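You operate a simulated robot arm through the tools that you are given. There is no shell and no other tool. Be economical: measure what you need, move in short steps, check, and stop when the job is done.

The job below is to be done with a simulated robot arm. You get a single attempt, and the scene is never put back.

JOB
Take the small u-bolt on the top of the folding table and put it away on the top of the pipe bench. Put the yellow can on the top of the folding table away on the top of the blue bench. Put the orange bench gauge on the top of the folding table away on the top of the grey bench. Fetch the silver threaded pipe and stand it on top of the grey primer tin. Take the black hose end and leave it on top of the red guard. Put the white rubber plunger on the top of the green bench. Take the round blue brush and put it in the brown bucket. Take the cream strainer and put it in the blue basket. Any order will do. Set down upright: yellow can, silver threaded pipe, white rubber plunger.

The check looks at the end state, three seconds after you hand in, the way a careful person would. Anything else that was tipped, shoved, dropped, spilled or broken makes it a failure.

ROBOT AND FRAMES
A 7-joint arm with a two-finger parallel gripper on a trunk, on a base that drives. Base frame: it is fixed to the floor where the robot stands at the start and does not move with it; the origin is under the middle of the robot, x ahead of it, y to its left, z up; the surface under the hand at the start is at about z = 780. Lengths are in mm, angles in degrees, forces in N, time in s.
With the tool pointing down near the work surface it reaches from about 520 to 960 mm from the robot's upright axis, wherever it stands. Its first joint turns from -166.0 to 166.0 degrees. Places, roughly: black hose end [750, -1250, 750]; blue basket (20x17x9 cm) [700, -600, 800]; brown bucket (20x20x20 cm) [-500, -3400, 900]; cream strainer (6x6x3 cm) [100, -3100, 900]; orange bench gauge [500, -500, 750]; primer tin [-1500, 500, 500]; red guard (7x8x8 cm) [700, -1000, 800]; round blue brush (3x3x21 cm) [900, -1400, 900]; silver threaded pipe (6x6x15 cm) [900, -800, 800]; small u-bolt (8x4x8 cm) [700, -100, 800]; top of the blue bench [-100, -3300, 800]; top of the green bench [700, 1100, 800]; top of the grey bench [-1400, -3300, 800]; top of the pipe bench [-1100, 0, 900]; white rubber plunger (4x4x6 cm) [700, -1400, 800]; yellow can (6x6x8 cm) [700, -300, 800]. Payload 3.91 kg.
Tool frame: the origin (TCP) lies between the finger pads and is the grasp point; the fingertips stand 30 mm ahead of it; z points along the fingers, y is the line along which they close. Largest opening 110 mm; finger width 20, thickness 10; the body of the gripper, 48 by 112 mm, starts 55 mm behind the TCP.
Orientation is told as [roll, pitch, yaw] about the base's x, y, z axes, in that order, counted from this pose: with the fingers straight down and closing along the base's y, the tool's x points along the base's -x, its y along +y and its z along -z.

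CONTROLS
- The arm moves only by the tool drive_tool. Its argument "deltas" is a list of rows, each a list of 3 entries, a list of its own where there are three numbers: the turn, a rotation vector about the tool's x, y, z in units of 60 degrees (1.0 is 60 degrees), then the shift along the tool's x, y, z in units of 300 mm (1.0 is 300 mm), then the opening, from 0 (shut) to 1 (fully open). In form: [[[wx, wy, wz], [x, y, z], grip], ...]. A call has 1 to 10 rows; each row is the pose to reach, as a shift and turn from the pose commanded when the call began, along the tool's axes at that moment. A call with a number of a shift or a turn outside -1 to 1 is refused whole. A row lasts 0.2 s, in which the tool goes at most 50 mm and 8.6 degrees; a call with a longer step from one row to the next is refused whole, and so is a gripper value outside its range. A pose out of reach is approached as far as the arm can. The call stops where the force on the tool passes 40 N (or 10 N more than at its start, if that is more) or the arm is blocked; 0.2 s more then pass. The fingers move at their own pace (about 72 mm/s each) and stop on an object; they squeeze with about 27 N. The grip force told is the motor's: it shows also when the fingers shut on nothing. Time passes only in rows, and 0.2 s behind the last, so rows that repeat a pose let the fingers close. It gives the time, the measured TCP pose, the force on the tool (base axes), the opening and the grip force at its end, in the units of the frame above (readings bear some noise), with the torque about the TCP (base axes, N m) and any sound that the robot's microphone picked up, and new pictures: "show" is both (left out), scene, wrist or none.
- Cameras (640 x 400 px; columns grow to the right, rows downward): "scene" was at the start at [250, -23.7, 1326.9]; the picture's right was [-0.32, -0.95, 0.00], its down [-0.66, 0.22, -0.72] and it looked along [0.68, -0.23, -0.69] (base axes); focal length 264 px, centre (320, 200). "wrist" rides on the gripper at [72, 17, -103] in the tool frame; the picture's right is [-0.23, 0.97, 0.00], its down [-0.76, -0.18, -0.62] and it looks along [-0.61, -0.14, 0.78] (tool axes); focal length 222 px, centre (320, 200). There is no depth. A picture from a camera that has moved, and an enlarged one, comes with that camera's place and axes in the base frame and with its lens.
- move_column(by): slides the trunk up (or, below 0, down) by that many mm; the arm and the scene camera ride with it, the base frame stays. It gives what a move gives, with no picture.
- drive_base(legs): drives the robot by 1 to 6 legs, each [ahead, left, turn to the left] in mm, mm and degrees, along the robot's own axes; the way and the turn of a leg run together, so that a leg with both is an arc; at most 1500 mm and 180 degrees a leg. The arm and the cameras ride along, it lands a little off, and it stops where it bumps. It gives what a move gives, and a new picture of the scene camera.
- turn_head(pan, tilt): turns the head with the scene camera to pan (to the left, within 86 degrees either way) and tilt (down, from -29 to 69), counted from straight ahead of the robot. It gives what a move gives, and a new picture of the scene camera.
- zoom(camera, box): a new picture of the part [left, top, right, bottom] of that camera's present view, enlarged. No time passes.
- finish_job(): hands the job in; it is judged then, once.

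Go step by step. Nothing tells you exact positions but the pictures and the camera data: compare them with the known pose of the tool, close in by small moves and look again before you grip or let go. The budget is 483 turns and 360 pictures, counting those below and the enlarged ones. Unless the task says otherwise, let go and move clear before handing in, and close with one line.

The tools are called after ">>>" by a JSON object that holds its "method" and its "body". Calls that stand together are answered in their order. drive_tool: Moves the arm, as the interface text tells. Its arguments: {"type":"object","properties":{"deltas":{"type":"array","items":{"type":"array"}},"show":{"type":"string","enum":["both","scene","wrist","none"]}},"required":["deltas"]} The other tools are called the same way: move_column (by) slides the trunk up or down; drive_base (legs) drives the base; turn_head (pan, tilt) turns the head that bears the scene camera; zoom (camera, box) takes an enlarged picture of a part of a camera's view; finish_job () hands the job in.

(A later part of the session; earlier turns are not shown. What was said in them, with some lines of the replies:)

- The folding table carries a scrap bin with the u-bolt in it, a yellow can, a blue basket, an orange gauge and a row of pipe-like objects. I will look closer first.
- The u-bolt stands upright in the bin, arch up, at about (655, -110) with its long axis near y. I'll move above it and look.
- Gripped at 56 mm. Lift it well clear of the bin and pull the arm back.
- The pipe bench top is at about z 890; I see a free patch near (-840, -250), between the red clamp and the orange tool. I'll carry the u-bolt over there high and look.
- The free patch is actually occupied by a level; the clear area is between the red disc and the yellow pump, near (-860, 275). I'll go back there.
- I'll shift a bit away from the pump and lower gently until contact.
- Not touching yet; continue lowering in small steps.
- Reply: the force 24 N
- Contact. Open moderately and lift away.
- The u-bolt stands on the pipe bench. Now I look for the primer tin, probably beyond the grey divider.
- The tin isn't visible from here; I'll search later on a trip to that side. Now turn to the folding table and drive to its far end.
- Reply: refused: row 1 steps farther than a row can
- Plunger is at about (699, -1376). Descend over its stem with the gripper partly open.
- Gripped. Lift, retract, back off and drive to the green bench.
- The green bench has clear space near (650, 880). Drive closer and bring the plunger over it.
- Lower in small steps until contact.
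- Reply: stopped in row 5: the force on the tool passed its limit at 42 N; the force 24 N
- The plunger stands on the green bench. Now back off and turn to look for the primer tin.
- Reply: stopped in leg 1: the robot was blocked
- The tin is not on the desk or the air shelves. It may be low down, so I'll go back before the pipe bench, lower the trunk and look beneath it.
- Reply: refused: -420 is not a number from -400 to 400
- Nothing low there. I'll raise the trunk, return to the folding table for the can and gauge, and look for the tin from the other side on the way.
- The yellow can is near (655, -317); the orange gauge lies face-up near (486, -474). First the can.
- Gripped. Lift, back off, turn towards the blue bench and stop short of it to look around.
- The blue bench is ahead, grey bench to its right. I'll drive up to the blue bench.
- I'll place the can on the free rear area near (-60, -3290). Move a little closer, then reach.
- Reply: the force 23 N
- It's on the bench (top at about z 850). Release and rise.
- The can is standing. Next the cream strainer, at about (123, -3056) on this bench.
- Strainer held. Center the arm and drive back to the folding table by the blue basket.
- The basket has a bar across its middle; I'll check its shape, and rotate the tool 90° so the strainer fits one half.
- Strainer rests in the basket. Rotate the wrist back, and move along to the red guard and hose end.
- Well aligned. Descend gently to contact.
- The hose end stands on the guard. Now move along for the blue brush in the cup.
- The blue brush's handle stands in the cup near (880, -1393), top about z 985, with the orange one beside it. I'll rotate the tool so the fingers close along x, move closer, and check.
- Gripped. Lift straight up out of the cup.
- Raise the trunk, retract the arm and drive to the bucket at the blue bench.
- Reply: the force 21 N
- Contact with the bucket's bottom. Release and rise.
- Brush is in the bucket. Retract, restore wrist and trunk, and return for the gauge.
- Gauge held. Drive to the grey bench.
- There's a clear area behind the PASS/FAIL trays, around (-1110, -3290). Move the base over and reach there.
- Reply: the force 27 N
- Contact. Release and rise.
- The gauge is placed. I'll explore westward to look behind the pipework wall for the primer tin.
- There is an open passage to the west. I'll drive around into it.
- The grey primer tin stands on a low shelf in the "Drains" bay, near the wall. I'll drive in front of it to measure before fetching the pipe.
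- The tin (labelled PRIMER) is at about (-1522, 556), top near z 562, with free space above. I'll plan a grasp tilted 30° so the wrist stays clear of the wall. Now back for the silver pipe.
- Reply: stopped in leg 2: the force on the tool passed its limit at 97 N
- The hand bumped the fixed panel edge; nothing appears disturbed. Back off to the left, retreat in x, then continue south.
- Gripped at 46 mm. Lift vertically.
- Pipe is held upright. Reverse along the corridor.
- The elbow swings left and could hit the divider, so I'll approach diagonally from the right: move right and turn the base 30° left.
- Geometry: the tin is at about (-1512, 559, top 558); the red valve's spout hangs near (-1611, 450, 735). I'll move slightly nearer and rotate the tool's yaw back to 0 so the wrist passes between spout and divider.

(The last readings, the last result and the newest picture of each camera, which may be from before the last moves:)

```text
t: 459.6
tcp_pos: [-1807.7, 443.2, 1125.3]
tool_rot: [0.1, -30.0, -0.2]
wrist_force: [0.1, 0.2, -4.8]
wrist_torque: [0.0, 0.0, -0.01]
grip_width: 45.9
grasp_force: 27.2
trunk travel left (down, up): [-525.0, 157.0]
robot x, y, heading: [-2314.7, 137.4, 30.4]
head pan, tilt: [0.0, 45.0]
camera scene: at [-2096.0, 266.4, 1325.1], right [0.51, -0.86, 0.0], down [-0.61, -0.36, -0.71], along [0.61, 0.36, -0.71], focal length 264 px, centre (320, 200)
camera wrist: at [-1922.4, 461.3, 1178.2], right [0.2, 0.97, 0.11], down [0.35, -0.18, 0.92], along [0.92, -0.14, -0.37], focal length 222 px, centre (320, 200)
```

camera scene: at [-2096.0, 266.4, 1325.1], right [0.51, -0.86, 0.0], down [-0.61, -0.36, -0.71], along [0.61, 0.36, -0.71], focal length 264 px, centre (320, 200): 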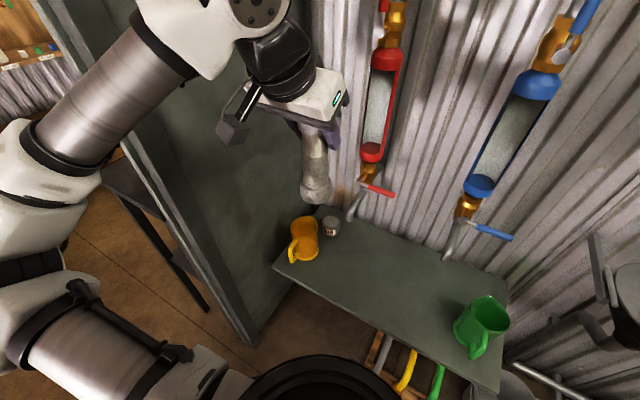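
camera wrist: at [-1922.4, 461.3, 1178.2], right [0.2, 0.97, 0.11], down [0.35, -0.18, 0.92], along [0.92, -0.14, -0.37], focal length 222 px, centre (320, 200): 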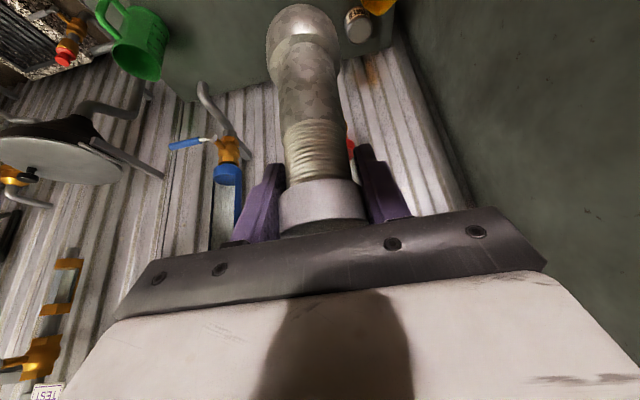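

>>> {"method": "drive_tool", "body": {"deltas": [[[0, 0, 0], [0, 0.13, 0], 0.3], [[0, 0, 0], [0, 0.26, 0], 0.3], [[0, 0, 0], [0, 0.387, 0], 0.3], [[0, 0, 0], [-0.13, 0.387, 0.075], 0.3], [[0, 0, 0], [-0.26, 0.387, 0.15], 0.3]]}}

```text
t: 460.8
tcp_pos: [-1719.0, 560.0, 1125.5]
tool_rot: [0.0, -30.1, -0.1]
wrist_force: [0.3, 0.1, -4.2]
wrist_torque: [0.04, 0.04, 0.02]
grip_width: 45.9
grasp_force: 27.2
trunk travel left (down, up): [-525.0, 157.0]
robot x, y, heading: [-2312.9, 137.8, 30.6]
head pan, tilt: [0.0, 45.0]
camera scene: at [-2095.5, 266.3, 1324.9], right [0.51, -0.86, 0.0], down [-0.61, -0.36, -0.71], along [0.61, 0.36, -0.71], focal length 264 px, centre (320, 200)
camera wrist: at [-1834.0, 577.4, 1178.4], right [0.2, 0.97, 0.11], down [0.35, -0.18, 0.92], along [0.92, -0.14, -0.37], focal length 222 px, centre (320, 200)
```

scene: 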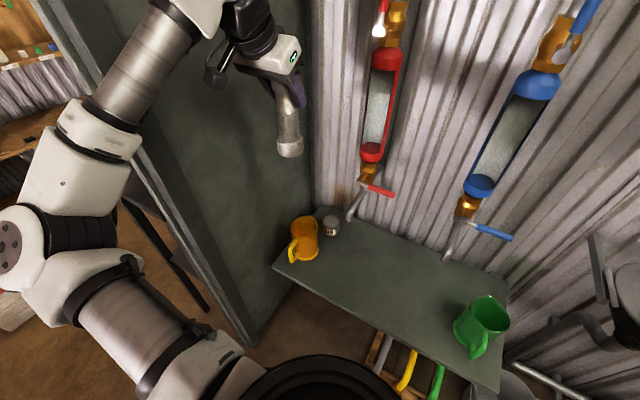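
wrist: 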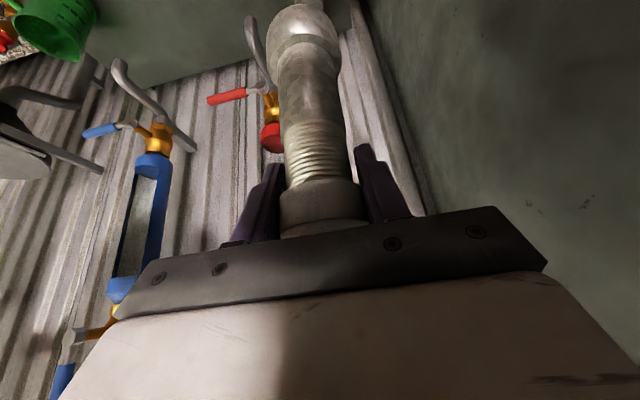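

>>> {"method": "drive_tool", "body": {"deltas": [[[0, 0, 0], [-0.12, 0, 0.069], 0.3], [[0, 0, 0], [-0.24, 0, 0.139], 0.3], [[0, 0, 0], [-0.36, 0, 0.208], 0.3]]}}

```text
t: 461.6
tcp_pos: [-1592.9, 561.3, 1121.2]
tool_rot: [0.1, -30.0, 0.0]
wrist_force: [-0.3, -1.1, -4.1]
wrist_torque: [0.01, 0.01, -0.03]
grip_width: 45.8
grasp_force: 27.3
trunk travel left (down, up): [-525.0, 157.0]
robot x, y, heading: [-2316.1, 137.2, 30.4]
head pan, tilt: [0.0, 45.0]
camera scene: at [-2095.3, 266.3, 1324.9], right [0.51, -0.86, 0.0], down [-0.61, -0.36, -0.71], along [0.61, 0.36, -0.71], focal length 264 px, centre (320, 200)
camera wrist: at [-1707.9, 579.4, 1175.3], right [0.2, 0.97, 0.11], down [0.35, -0.18, 0.92], along [0.92, -0.14, -0.37], focal length 222 px, centre (320, 200)
```

scene: 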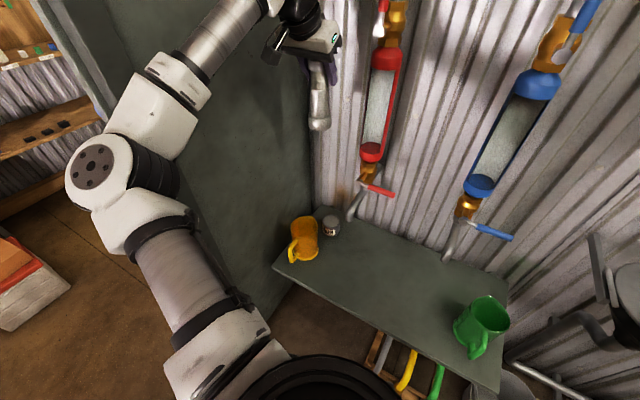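
wrist: 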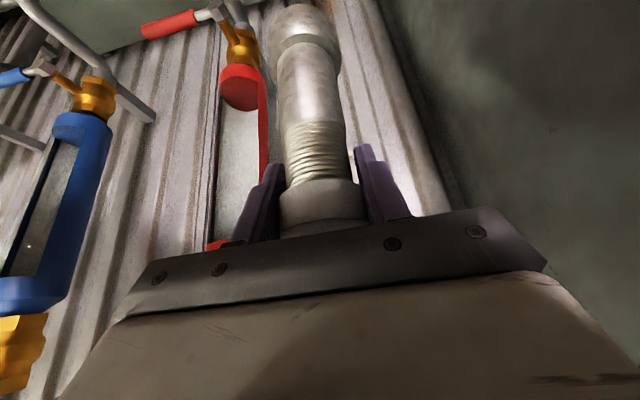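

>>> {"method": "drive_tool", "body": {"deltas": [[[0, 0, 0], [-0.11, -0.003, 0.055], 0.3], [[0, 0, 0], [-0.216, -0.005, 0.113], 0.3], [[0, 0, 0], [-0.216, -0.005, 0.113], 0.3]]}}

```text
t: 462.4
tcp_pos: [-1558.3, 559.6, 1126.3]
tool_rot: [0.1, -30.0, -0.1]
wrist_force: [-0.5, 1.4, -4.8]
wrist_torque: [0.01, 0.0, -0.01]
grip_width: 45.5
grasp_force: 27.7
out of reach, approached as far as the arm can: row 2, 3
trunk travel left (down, up): [-525.0, 157.0]
robot x, y, heading: [-2314.3, 135.8, 30.7]
head pan, tilt: [0.0, 45.0]
camera scene: at [-2095.8, 266.5, 1325.0], right [0.51, -0.86, 0.0], down [-0.61, -0.36, -0.71], along [0.61, 0.36, -0.71], focal length 264 px, centre (320, 200)
camera wrist: at [-1671.9, 577.5, 1180.1], right [0.2, 0.97, 0.11], down [0.35, -0.18, 0.92], along [0.92, -0.14, -0.37], focal length 222 px, centre (320, 200)
```

scene: 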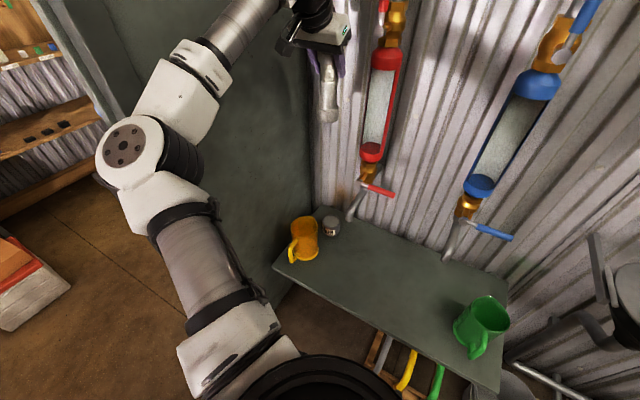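
wrist: 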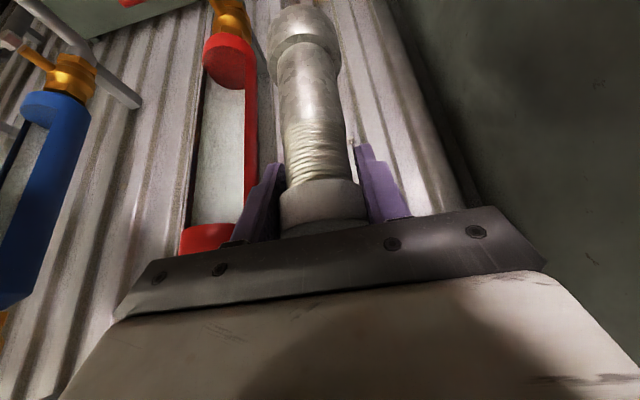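

>>> {"method": "move_column", "body": {"by": -250}}

>>> {"method": "drive_tool", "body": {"deltas": [[[0, 0, 0], [-0.03, 0, -0.012], 0.3], [[0, 0, 0], [0.0, 0, 0.1], 0.3]]}}

```text
t: 464.9
tcp_pos: [-1557.0, 560.3, 877.4]
tool_rot: [0.1, -30.0, -0.1]
wrist_force: [0.4, 0.3, -4.1]
wrist_torque: [-0.02, 0.0, 0.03]
grip_width: 45.8
grasp_force: 26.7
trunk travel left (down, up): [-275.0, 407.0]
robot x, y, heading: [-2315.6, 137.1, 30.4]
head pan, tilt: [0.0, 45.0]
```

```text
t: 465.5
tcp_pos: [-1540.6, 559.1, 849.7]
tool_rot: [0.0, -30.1, -0.1]
wrist_force: [0.3, -0.4, -3.8]
wrist_torque: [0.0, 0.07, -0.02]
grip_width: 45.4
grasp_force: 27.3
out of reach, approached as far as the arm can: row 1
trunk travel left (down, up): [-275.0, 407.0]
robot x, y, heading: [-2311.7, 131.3, 30.5]
head pan, tilt: [0.0, 45.0]
camera scene: at [-2096.0, 266.4, 1075.1], right [0.51, -0.86, 0.0], down [-0.61, -0.36, -0.71], along [0.61, 0.36, -0.71], focal length 264 px, centre (320, 200)
camera wrist: at [-1656.0, 577.3, 904.1], right [0.2, 0.97, 0.11], down [0.35, -0.18, 0.92], along [0.92, -0.14, -0.37], focal length 222 px, centre (320, 200)
```

scene: 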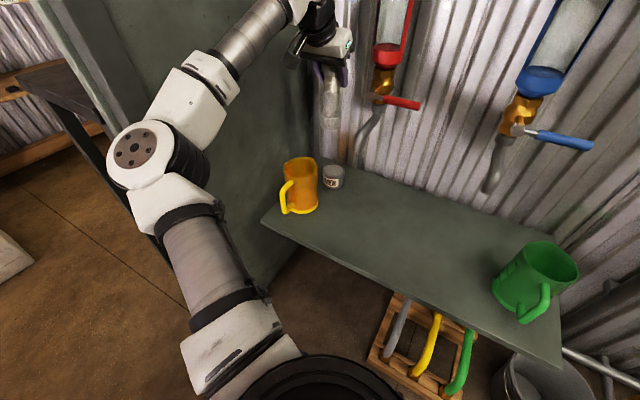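
wrist: 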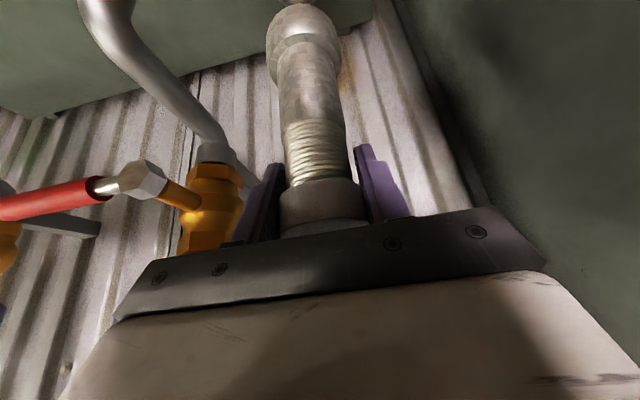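

>>> {"method": "drive_tool", "body": {"deltas": [[[0, 0, 0], [0.02, 0, 0.1], 0.3], [[0, 0, 0], [0.037, 0, 0.21], 0.3], [[0, 0, 0], [0.037, 0, 0.21], 0.3]]}}

>>> {"method": "zoom", "body": {"camera": "scene", "box": [250, 20, 420, 230]}}

```text
t: 466.3
tcp_pos: [-1520.8, 560.8, 789.0]
tool_rot: [0.1, -30.1, -0.1]
wrist_force: [-0.4, -1.0, -4.4]
wrist_torque: [-0.02, -0.03, -0.01]
grip_width: 45.7
grasp_force: 26.8
trunk travel left (down, up): [-275.0, 407.0]
robot x, y, heading: [-2314.6, 135.5, 30.7]
head pan, tilt: [0.0, 45.0]
camera scene: at [-2095.8, 266.5, 1075.0], right [0.51, -0.86, 0.0], down [-0.61, -0.36, -0.71], along [0.61, 0.36, -0.71], focal length 264 px, centre (320, 200)
camera wrist: at [-1635.1, 577.9, 842.0], right [0.2, 0.97, 0.11], down [0.35, -0.18, 0.92], along [0.92, -0.14, -0.37], focal length 222 px, centre (320, 200)
```

scene: 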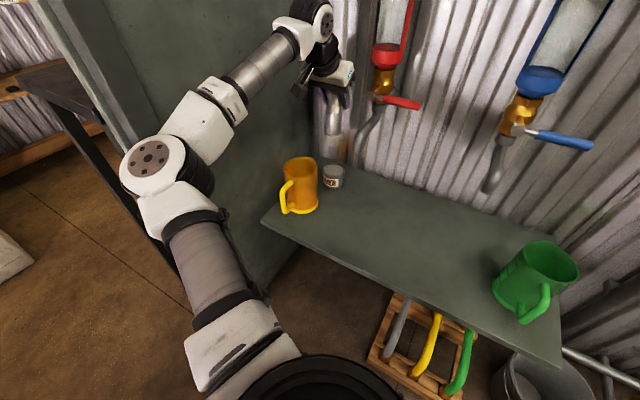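
wrist: 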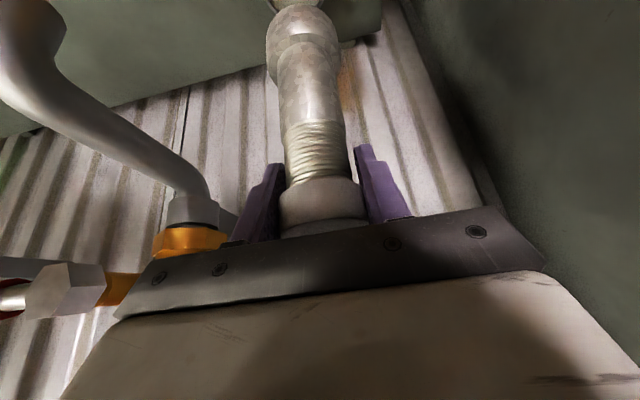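

```text
1.90 times, centred on (335, 125) of scene
camera zoom: at [-2095.8, 266.5, 1075.0], right [0.51, -0.86, 0.0], down [-0.61, -0.36, -0.71], along [0.61, 0.36, -0.71], focal length 503 px, centre (291, 343)
```

zoom: 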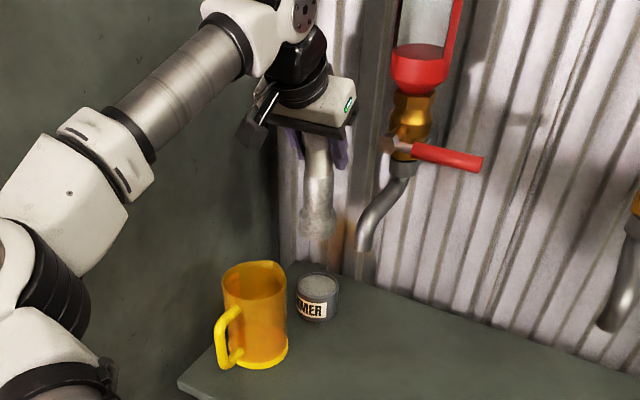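

Pipe bottom is aligned over the tin. Descend 80 mm vertically and re-check.

>>> {"method": "drive_tool", "body": {"deltas": [[[0, 0, 0], [0.05, 0, 0.087], 0.3], [[0, 0, 0], [0.1, 0, 0.173], 0.3], [[0, 0, 0], [0.133, 0, 0.231], 0.3], [[0, 0, 0], [0.133, 0, 0.231], 0.3]], "show": "wrist"}}

>>> {"method": "zoom", "body": {"camera": "scene", "box": [280, 90, 390, 230]}}

```text
t: 467.3
tcp_pos: [-1521.6, 560.6, 710.0]
tool_rot: [0.0, -30.0, -0.1]
wrist_force: [0.6, -0.7, -4.7]
wrist_torque: [0.01, 0.0, 0.0]
grip_width: 45.8
grasp_force: 27.0
trunk travel left (down, up): [-275.0, 407.0]
robot x, y, heading: [-2315.4, 136.6, 30.6]
head pan, tilt: [0.0, 45.0]
camera wrist: at [-1635.9, 577.8, 763.1], right [0.2, 0.97, 0.11], down [0.35, -0.18, 0.92], along [0.92, -0.14, -0.37], focal length 222 px, centre (320, 200)
```

wrist: 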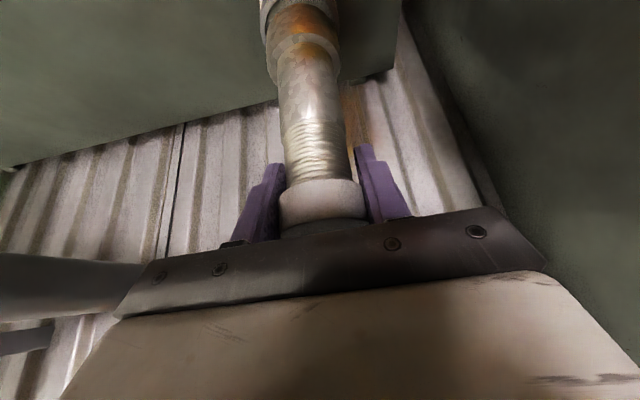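

```text
2.86 times, centred on (335, 160) of scene
camera zoom: at [-2095.9, 266.4, 1075.0], right [0.51, -0.86, 0.0], down [-0.61, -0.36, -0.71], along [0.61, 0.36, -0.71], focal length 755 px, centre (277, 314)
```

zoom: 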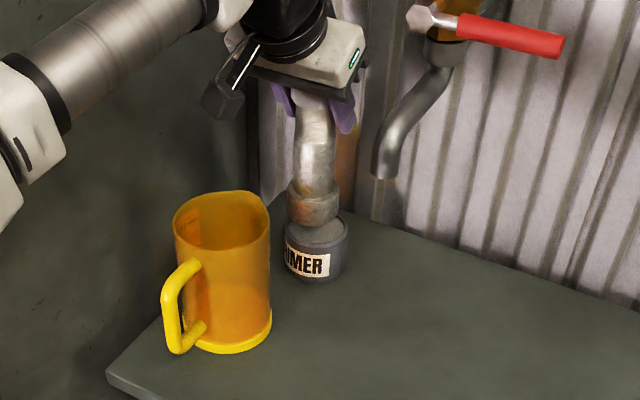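

Aligned. Descend slowly to contact.

>>> {"method": "drive_tool", "body": {"deltas": [[[0, 0, 0], [0.013, -0.003, 0.024], 0.3], [[0, 0, 0], [0.02, -0.003, 0.038], 0.3], [[0, 0, 0], [0.025, -0.003, 0.047], 0.3], [[0, 0, 0], [0.028, -0.003, 0.053], 0.3]], "show": "none"}}

>>> {"method": "zoom", "body": {"camera": "scene", "box": [280, 90, 390, 230]}}

```text
t: 468.3
tcp_pos: [-1520.6, 559.4, 693.6]
tool_rot: [0.0, -29.9, -0.1]
wrist_force: [-0.2, 0.9, -4.3]
wrist_torque: [0.01, 0.0, -0.01]
grip_width: 45.8
grasp_force: 26.9
trunk travel left (down, up): [-275.0, 407.0]
robot x, y, heading: [-2314.4, 134.3, 30.6]
head pan, tilt: [0.0, 45.0]
```

```text
2.86 times, centred on (335, 160) of scene
camera zoom: at [-2095.9, 266.4, 1075.0], right [0.51, -0.86, 0.0], down [-0.61, -0.36, -0.71], along [0.61, 0.36, -0.71], focal length 755 px, centre (277, 314)
```

zoom: 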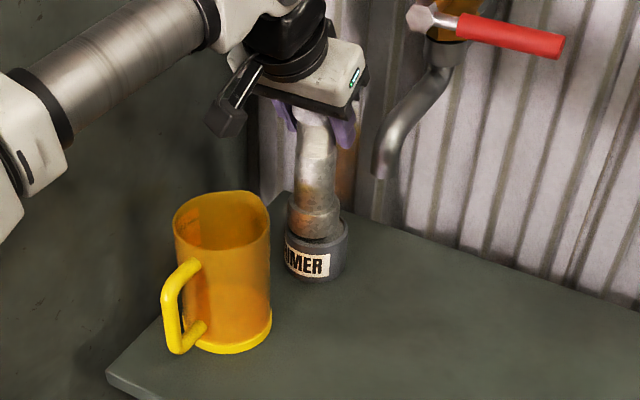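

>>> {"method": "drive_tool", "body": {"deltas": [[[0, 0, 0], [0.003, 0, 0.006], 0.3], [[0, 0, 0], [0.007, 0, 0.012], 0.3], [[0, 0, 0], [0.01, 0, 0.017], 0.3]], "show": "none"}}

```text
t: 469.1
tcp_pos: [-1519.5, 558.9, 686.7]
tool_rot: [-0.1, -30.0, -0.1]
wrist_force: [-0.3, 0.5, -4.3]
wrist_torque: [-0.01, 0.0, 0.0]
grip_width: 45.8
grasp_force: 27.2
trunk travel left (down, up): [-275.0, 407.0]
robot x, y, heading: [-2315.3, 139.4, 30.7]
head pan, tilt: [0.0, 45.0]
```

>>> {"method": "drive_tool", "body": {"deltas": [[[0, 0, 0], [0.003, 0, 0.006], 0.3], [[0, 0, 0], [0.006, 0, 0.01], 0.3]], "show": "none"}}

>>> {"method": "zoom", "body": {"camera": "scene", "box": [300, 120, 370, 210]}}

```text
t: 469.7
tcp_pos: [-1519.4, 559.2, 684.8]
tool_rot: [-0.1, -30.0, 0.0]
wrist_force: [-0.9, 1.3, -3.9]
wrist_torque: [-0.01, 0.0, -0.02]
grip_width: 45.6
grasp_force: 27.0
trunk travel left (down, up): [-275.0, 407.0]
robot x, y, heading: [-2317.9, 130.9, 30.7]
head pan, tilt: [0.0, 45.0]
```

```text
4.44 times, centred on (335, 165) of scene
camera zoom: at [-2095.9, 266.4, 1075.0], right [0.51, -0.86, 0.0], down [-0.61, -0.36, -0.71], along [0.61, 0.36, -0.71], focal length 1174 px, centre (253, 356)
```

zoom: 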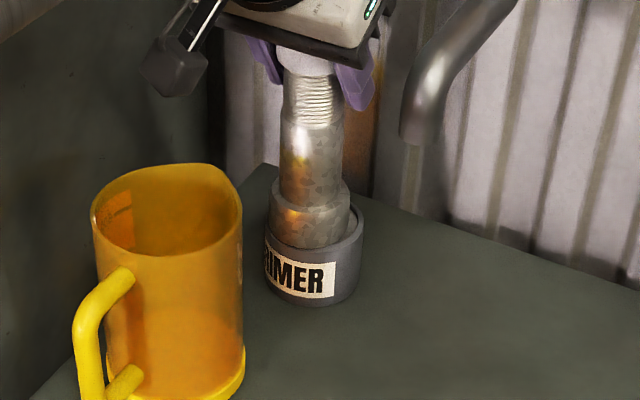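

>>> {"method": "drive_tool", "body": {"deltas": [[[0, 0, 0], [-0.004, -0.008, 0.0025], 0.3], [[0, 0, 0], [-0.001, -0.008, 0.0085], 0.3], [[0, 0, 0], [0.001, -0.008, 0.0115], 0.3]], "show": "none"}}

```text
t: 470.5
tcp_pos: [-1518.3, 557.0, 680.7]
tool_rot: [0.0, -30.2, 0.0]
wrist_force: [0.5, 1.6, 2.0]
wrist_torque: [0.0, 0.09, -0.02]
grip_width: 45.9
grasp_force: 26.9
trunk travel left (down, up): [-275.0, 407.0]
robot x, y, heading: [-2316.1, 136.0, 30.6]
head pan, tilt: [0.0, 45.0]
```

>>> {"method": "drive_tool", "body": {"deltas": [[[0, 0, 0], [0.002, 0, 0.004], 0.3], [[0, 0, 0], [0.002, 0, 0.004], 0.3]], "show": "none"}}

>>> {"method": "zoom", "body": {"camera": "scene", "box": [300, 120, 370, 210]}}

```text
t: 471.1
tcp_pos: [-1517.3, 556.3, 682.1]
tool_rot: [0.0, -30.1, -0.1]
wrist_force: [0.3, 0.4, 6.9]
wrist_torque: [-0.13, 0.1, -0.01]
grip_width: 45.7
grasp_force: 27.1
trunk travel left (down, up): [-275.0, 407.0]
robot x, y, heading: [-2315.6, 135.4, 30.4]
head pan, tilt: [0.0, 45.0]
```

```text
4.44 times, centred on (335, 165) of scene
camera zoom: at [-2096.6, 266.0, 1075.4], right [0.51, -0.86, 0.0], down [-0.61, -0.36, -0.71], along [0.61, 0.36, -0.71], focal length 1174 px, centre (253, 356)
```

zoom: 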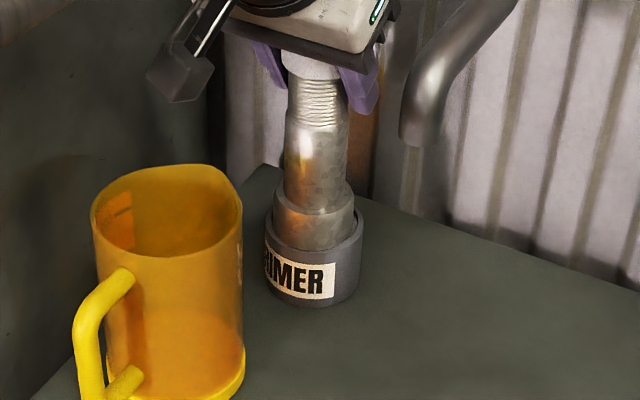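

Seated and centered. Open and withdraw along the tool axis.

>>> {"method": "drive_tool", "body": {"deltas": [[[0, 0, 0], [0, 0, -0.002], 0.45], [[0, 0, 0], [0, 0, -0.002], 0.62], [[0, 0, 0], [0, 0, -0.002], 0.62], [[0, 0, 0], [0, 0, -0.06], 0.62], [[0, 0, 0], [0, 0, -0.16], 0.62], [[0, 0, 0], [0, 0, -0.28], 0.62], [[0, 0, 0], [0, 0, -0.4], 0.62]]}}

>>> {"method": "zoom", "body": {"camera": "scene", "box": [280, 90, 390, 230]}}

```text
t: 472.7
tcp_pos: [-1580.0, 557.1, 783.1]
tool_rot: [-0.1, -30.1, -0.1]
wrist_force: [0.3, 0.5, -0.8]
wrist_torque: [0.01, 0.0, 0.0]
grip_width: 68.2
grasp_force: 0.1
trunk travel left (down, up): [-275.0, 407.0]
robot x, y, heading: [-2312.0, 138.7, 30.7]
head pan, tilt: [0.0, 45.0]
camera scene: at [-2096.1, 266.2, 1075.1], right [0.51, -0.86, 0.0], down [-0.61, -0.36, -0.71], along [0.61, 0.36, -0.71], focal length 264 px, centre (320, 200)
camera wrist: at [-1693.9, 574.5, 836.4], right [0.2, 0.97, 0.11], down [0.35, -0.18, 0.92], along [0.92, -0.14, -0.37], focal length 222 px, centre (320, 200)
```

scene: 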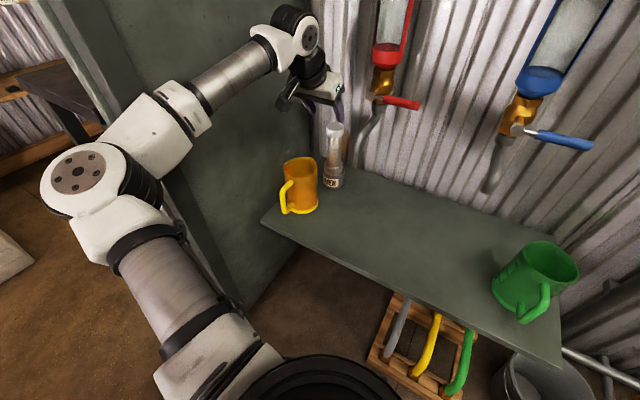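
wrist: 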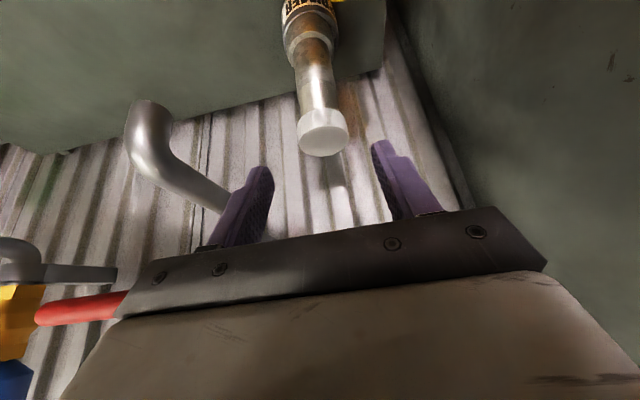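

```text
2.86 times, centred on (335, 160) of scene
camera zoom: at [-2096.1, 266.2, 1075.1], right [0.51, -0.86, 0.0], down [-0.61, -0.36, -0.71], along [0.61, 0.36, -0.71], focal length 755 px, centre (277, 314)
```

zoom: 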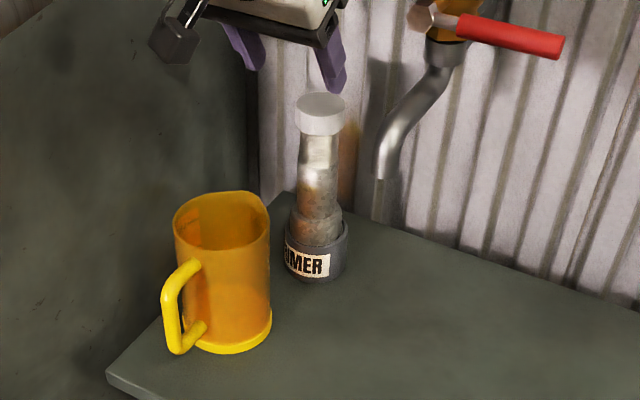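

The pipe stands upright on the tin. Raise the trunk and pull the arm clear.

>>> {"method": "move_column", "body": {"by": 250}}

>>> {"method": "drive_tool", "body": {"deltas": [[[0, 0, 0], [0.13, 0, -0.075], 0.6], [[0, 0, 0], [0.26, 0, -0.15], 0.6], [[0, 0, 0], [0.39, 0, -0.225], 0.6], [[0, 0, 0], [0.52, 0, -0.3], 0.6]]}}

>>> {"method": "zoom", "body": {"camera": "scene", "box": [260, 140, 420, 270]}}

```text
t: 475.3
tcp_pos: [-1579.0, 556.9, 1032.7]
tool_rot: [0.1, -30.1, -0.1]
wrist_force: [0.5, -0.1, 0.1]
wrist_torque: [0.01, 0.04, -0.03]
grip_width: 68.5
grasp_force: 0.1
trunk travel left (down, up): [-525.0, 157.0]
robot x, y, heading: [-2315.2, 136.7, 30.3]
head pan, tilt: [0.0, 45.0]
```

```text
t: 476.3
tcp_pos: [-1759.9, 557.0, 1033.7]
tool_rot: [0.0, -30.0, -0.1]
wrist_force: [-0.5, 0.8, -0.8]
wrist_torque: [0.0, 0.0, 0.02]
grip_width: 65.7
grasp_force: 0.0
trunk travel left (down, up): [-525.0, 157.0]
robot x, y, heading: [-2314.4, 139.4, 30.5]
head pan, tilt: [0.0, 45.0]
camera scene: at [-2096.6, 266.2, 1325.3], right [0.51, -0.86, 0.0], down [-0.61, -0.36, -0.71], along [0.61, 0.36, -0.71], focal length 264 px, centre (320, 200)
camera wrist: at [-1873.3, 574.7, 1087.0], right [0.2, 0.97, 0.11], down [0.35, -0.18, 0.92], along [0.92, -0.14, -0.37], focal length 222 px, centre (320, 200)
```

scene: 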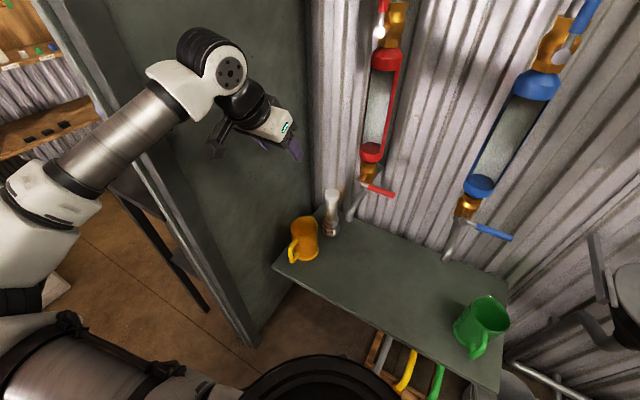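
wrist: 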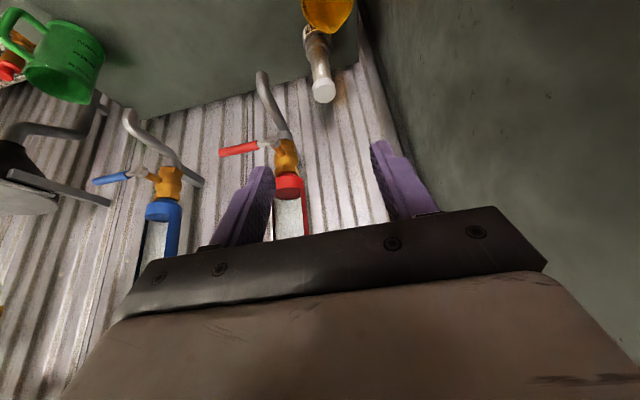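

```text
3.08 times, centred on (340, 205) of scene
camera zoom: at [-2096.6, 266.2, 1325.3], right [0.51, -0.86, 0.0], down [-0.61, -0.36, -0.71], along [0.61, 0.36, -0.71], focal length 813 px, centre (258, 185)
```

zoom: 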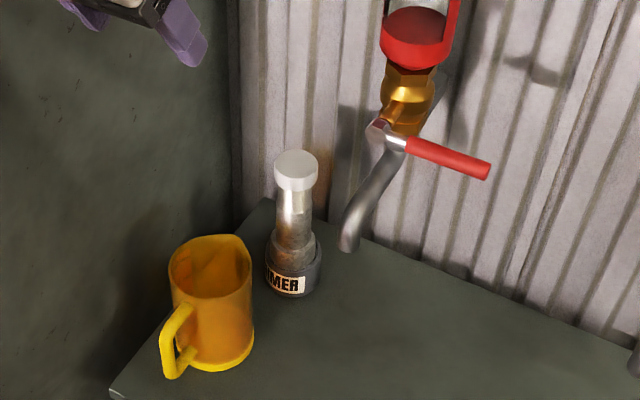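

All eight items are in place, the gripper is empty and the arm is clear, so I'm handing in.

>>> {"method": "finish_job", "body": {}}

```text
The job is handed in.
```

I placed all eight items where you asked and handed the job in. The yellow can, silver threaded pipe and white rubber plunger are standing upright. On the way, the gripper hit a fixed panel edge once, at 97 N, and the base was blocked once during a turn. I saw nothing moved either time, but I didn't go back to check.
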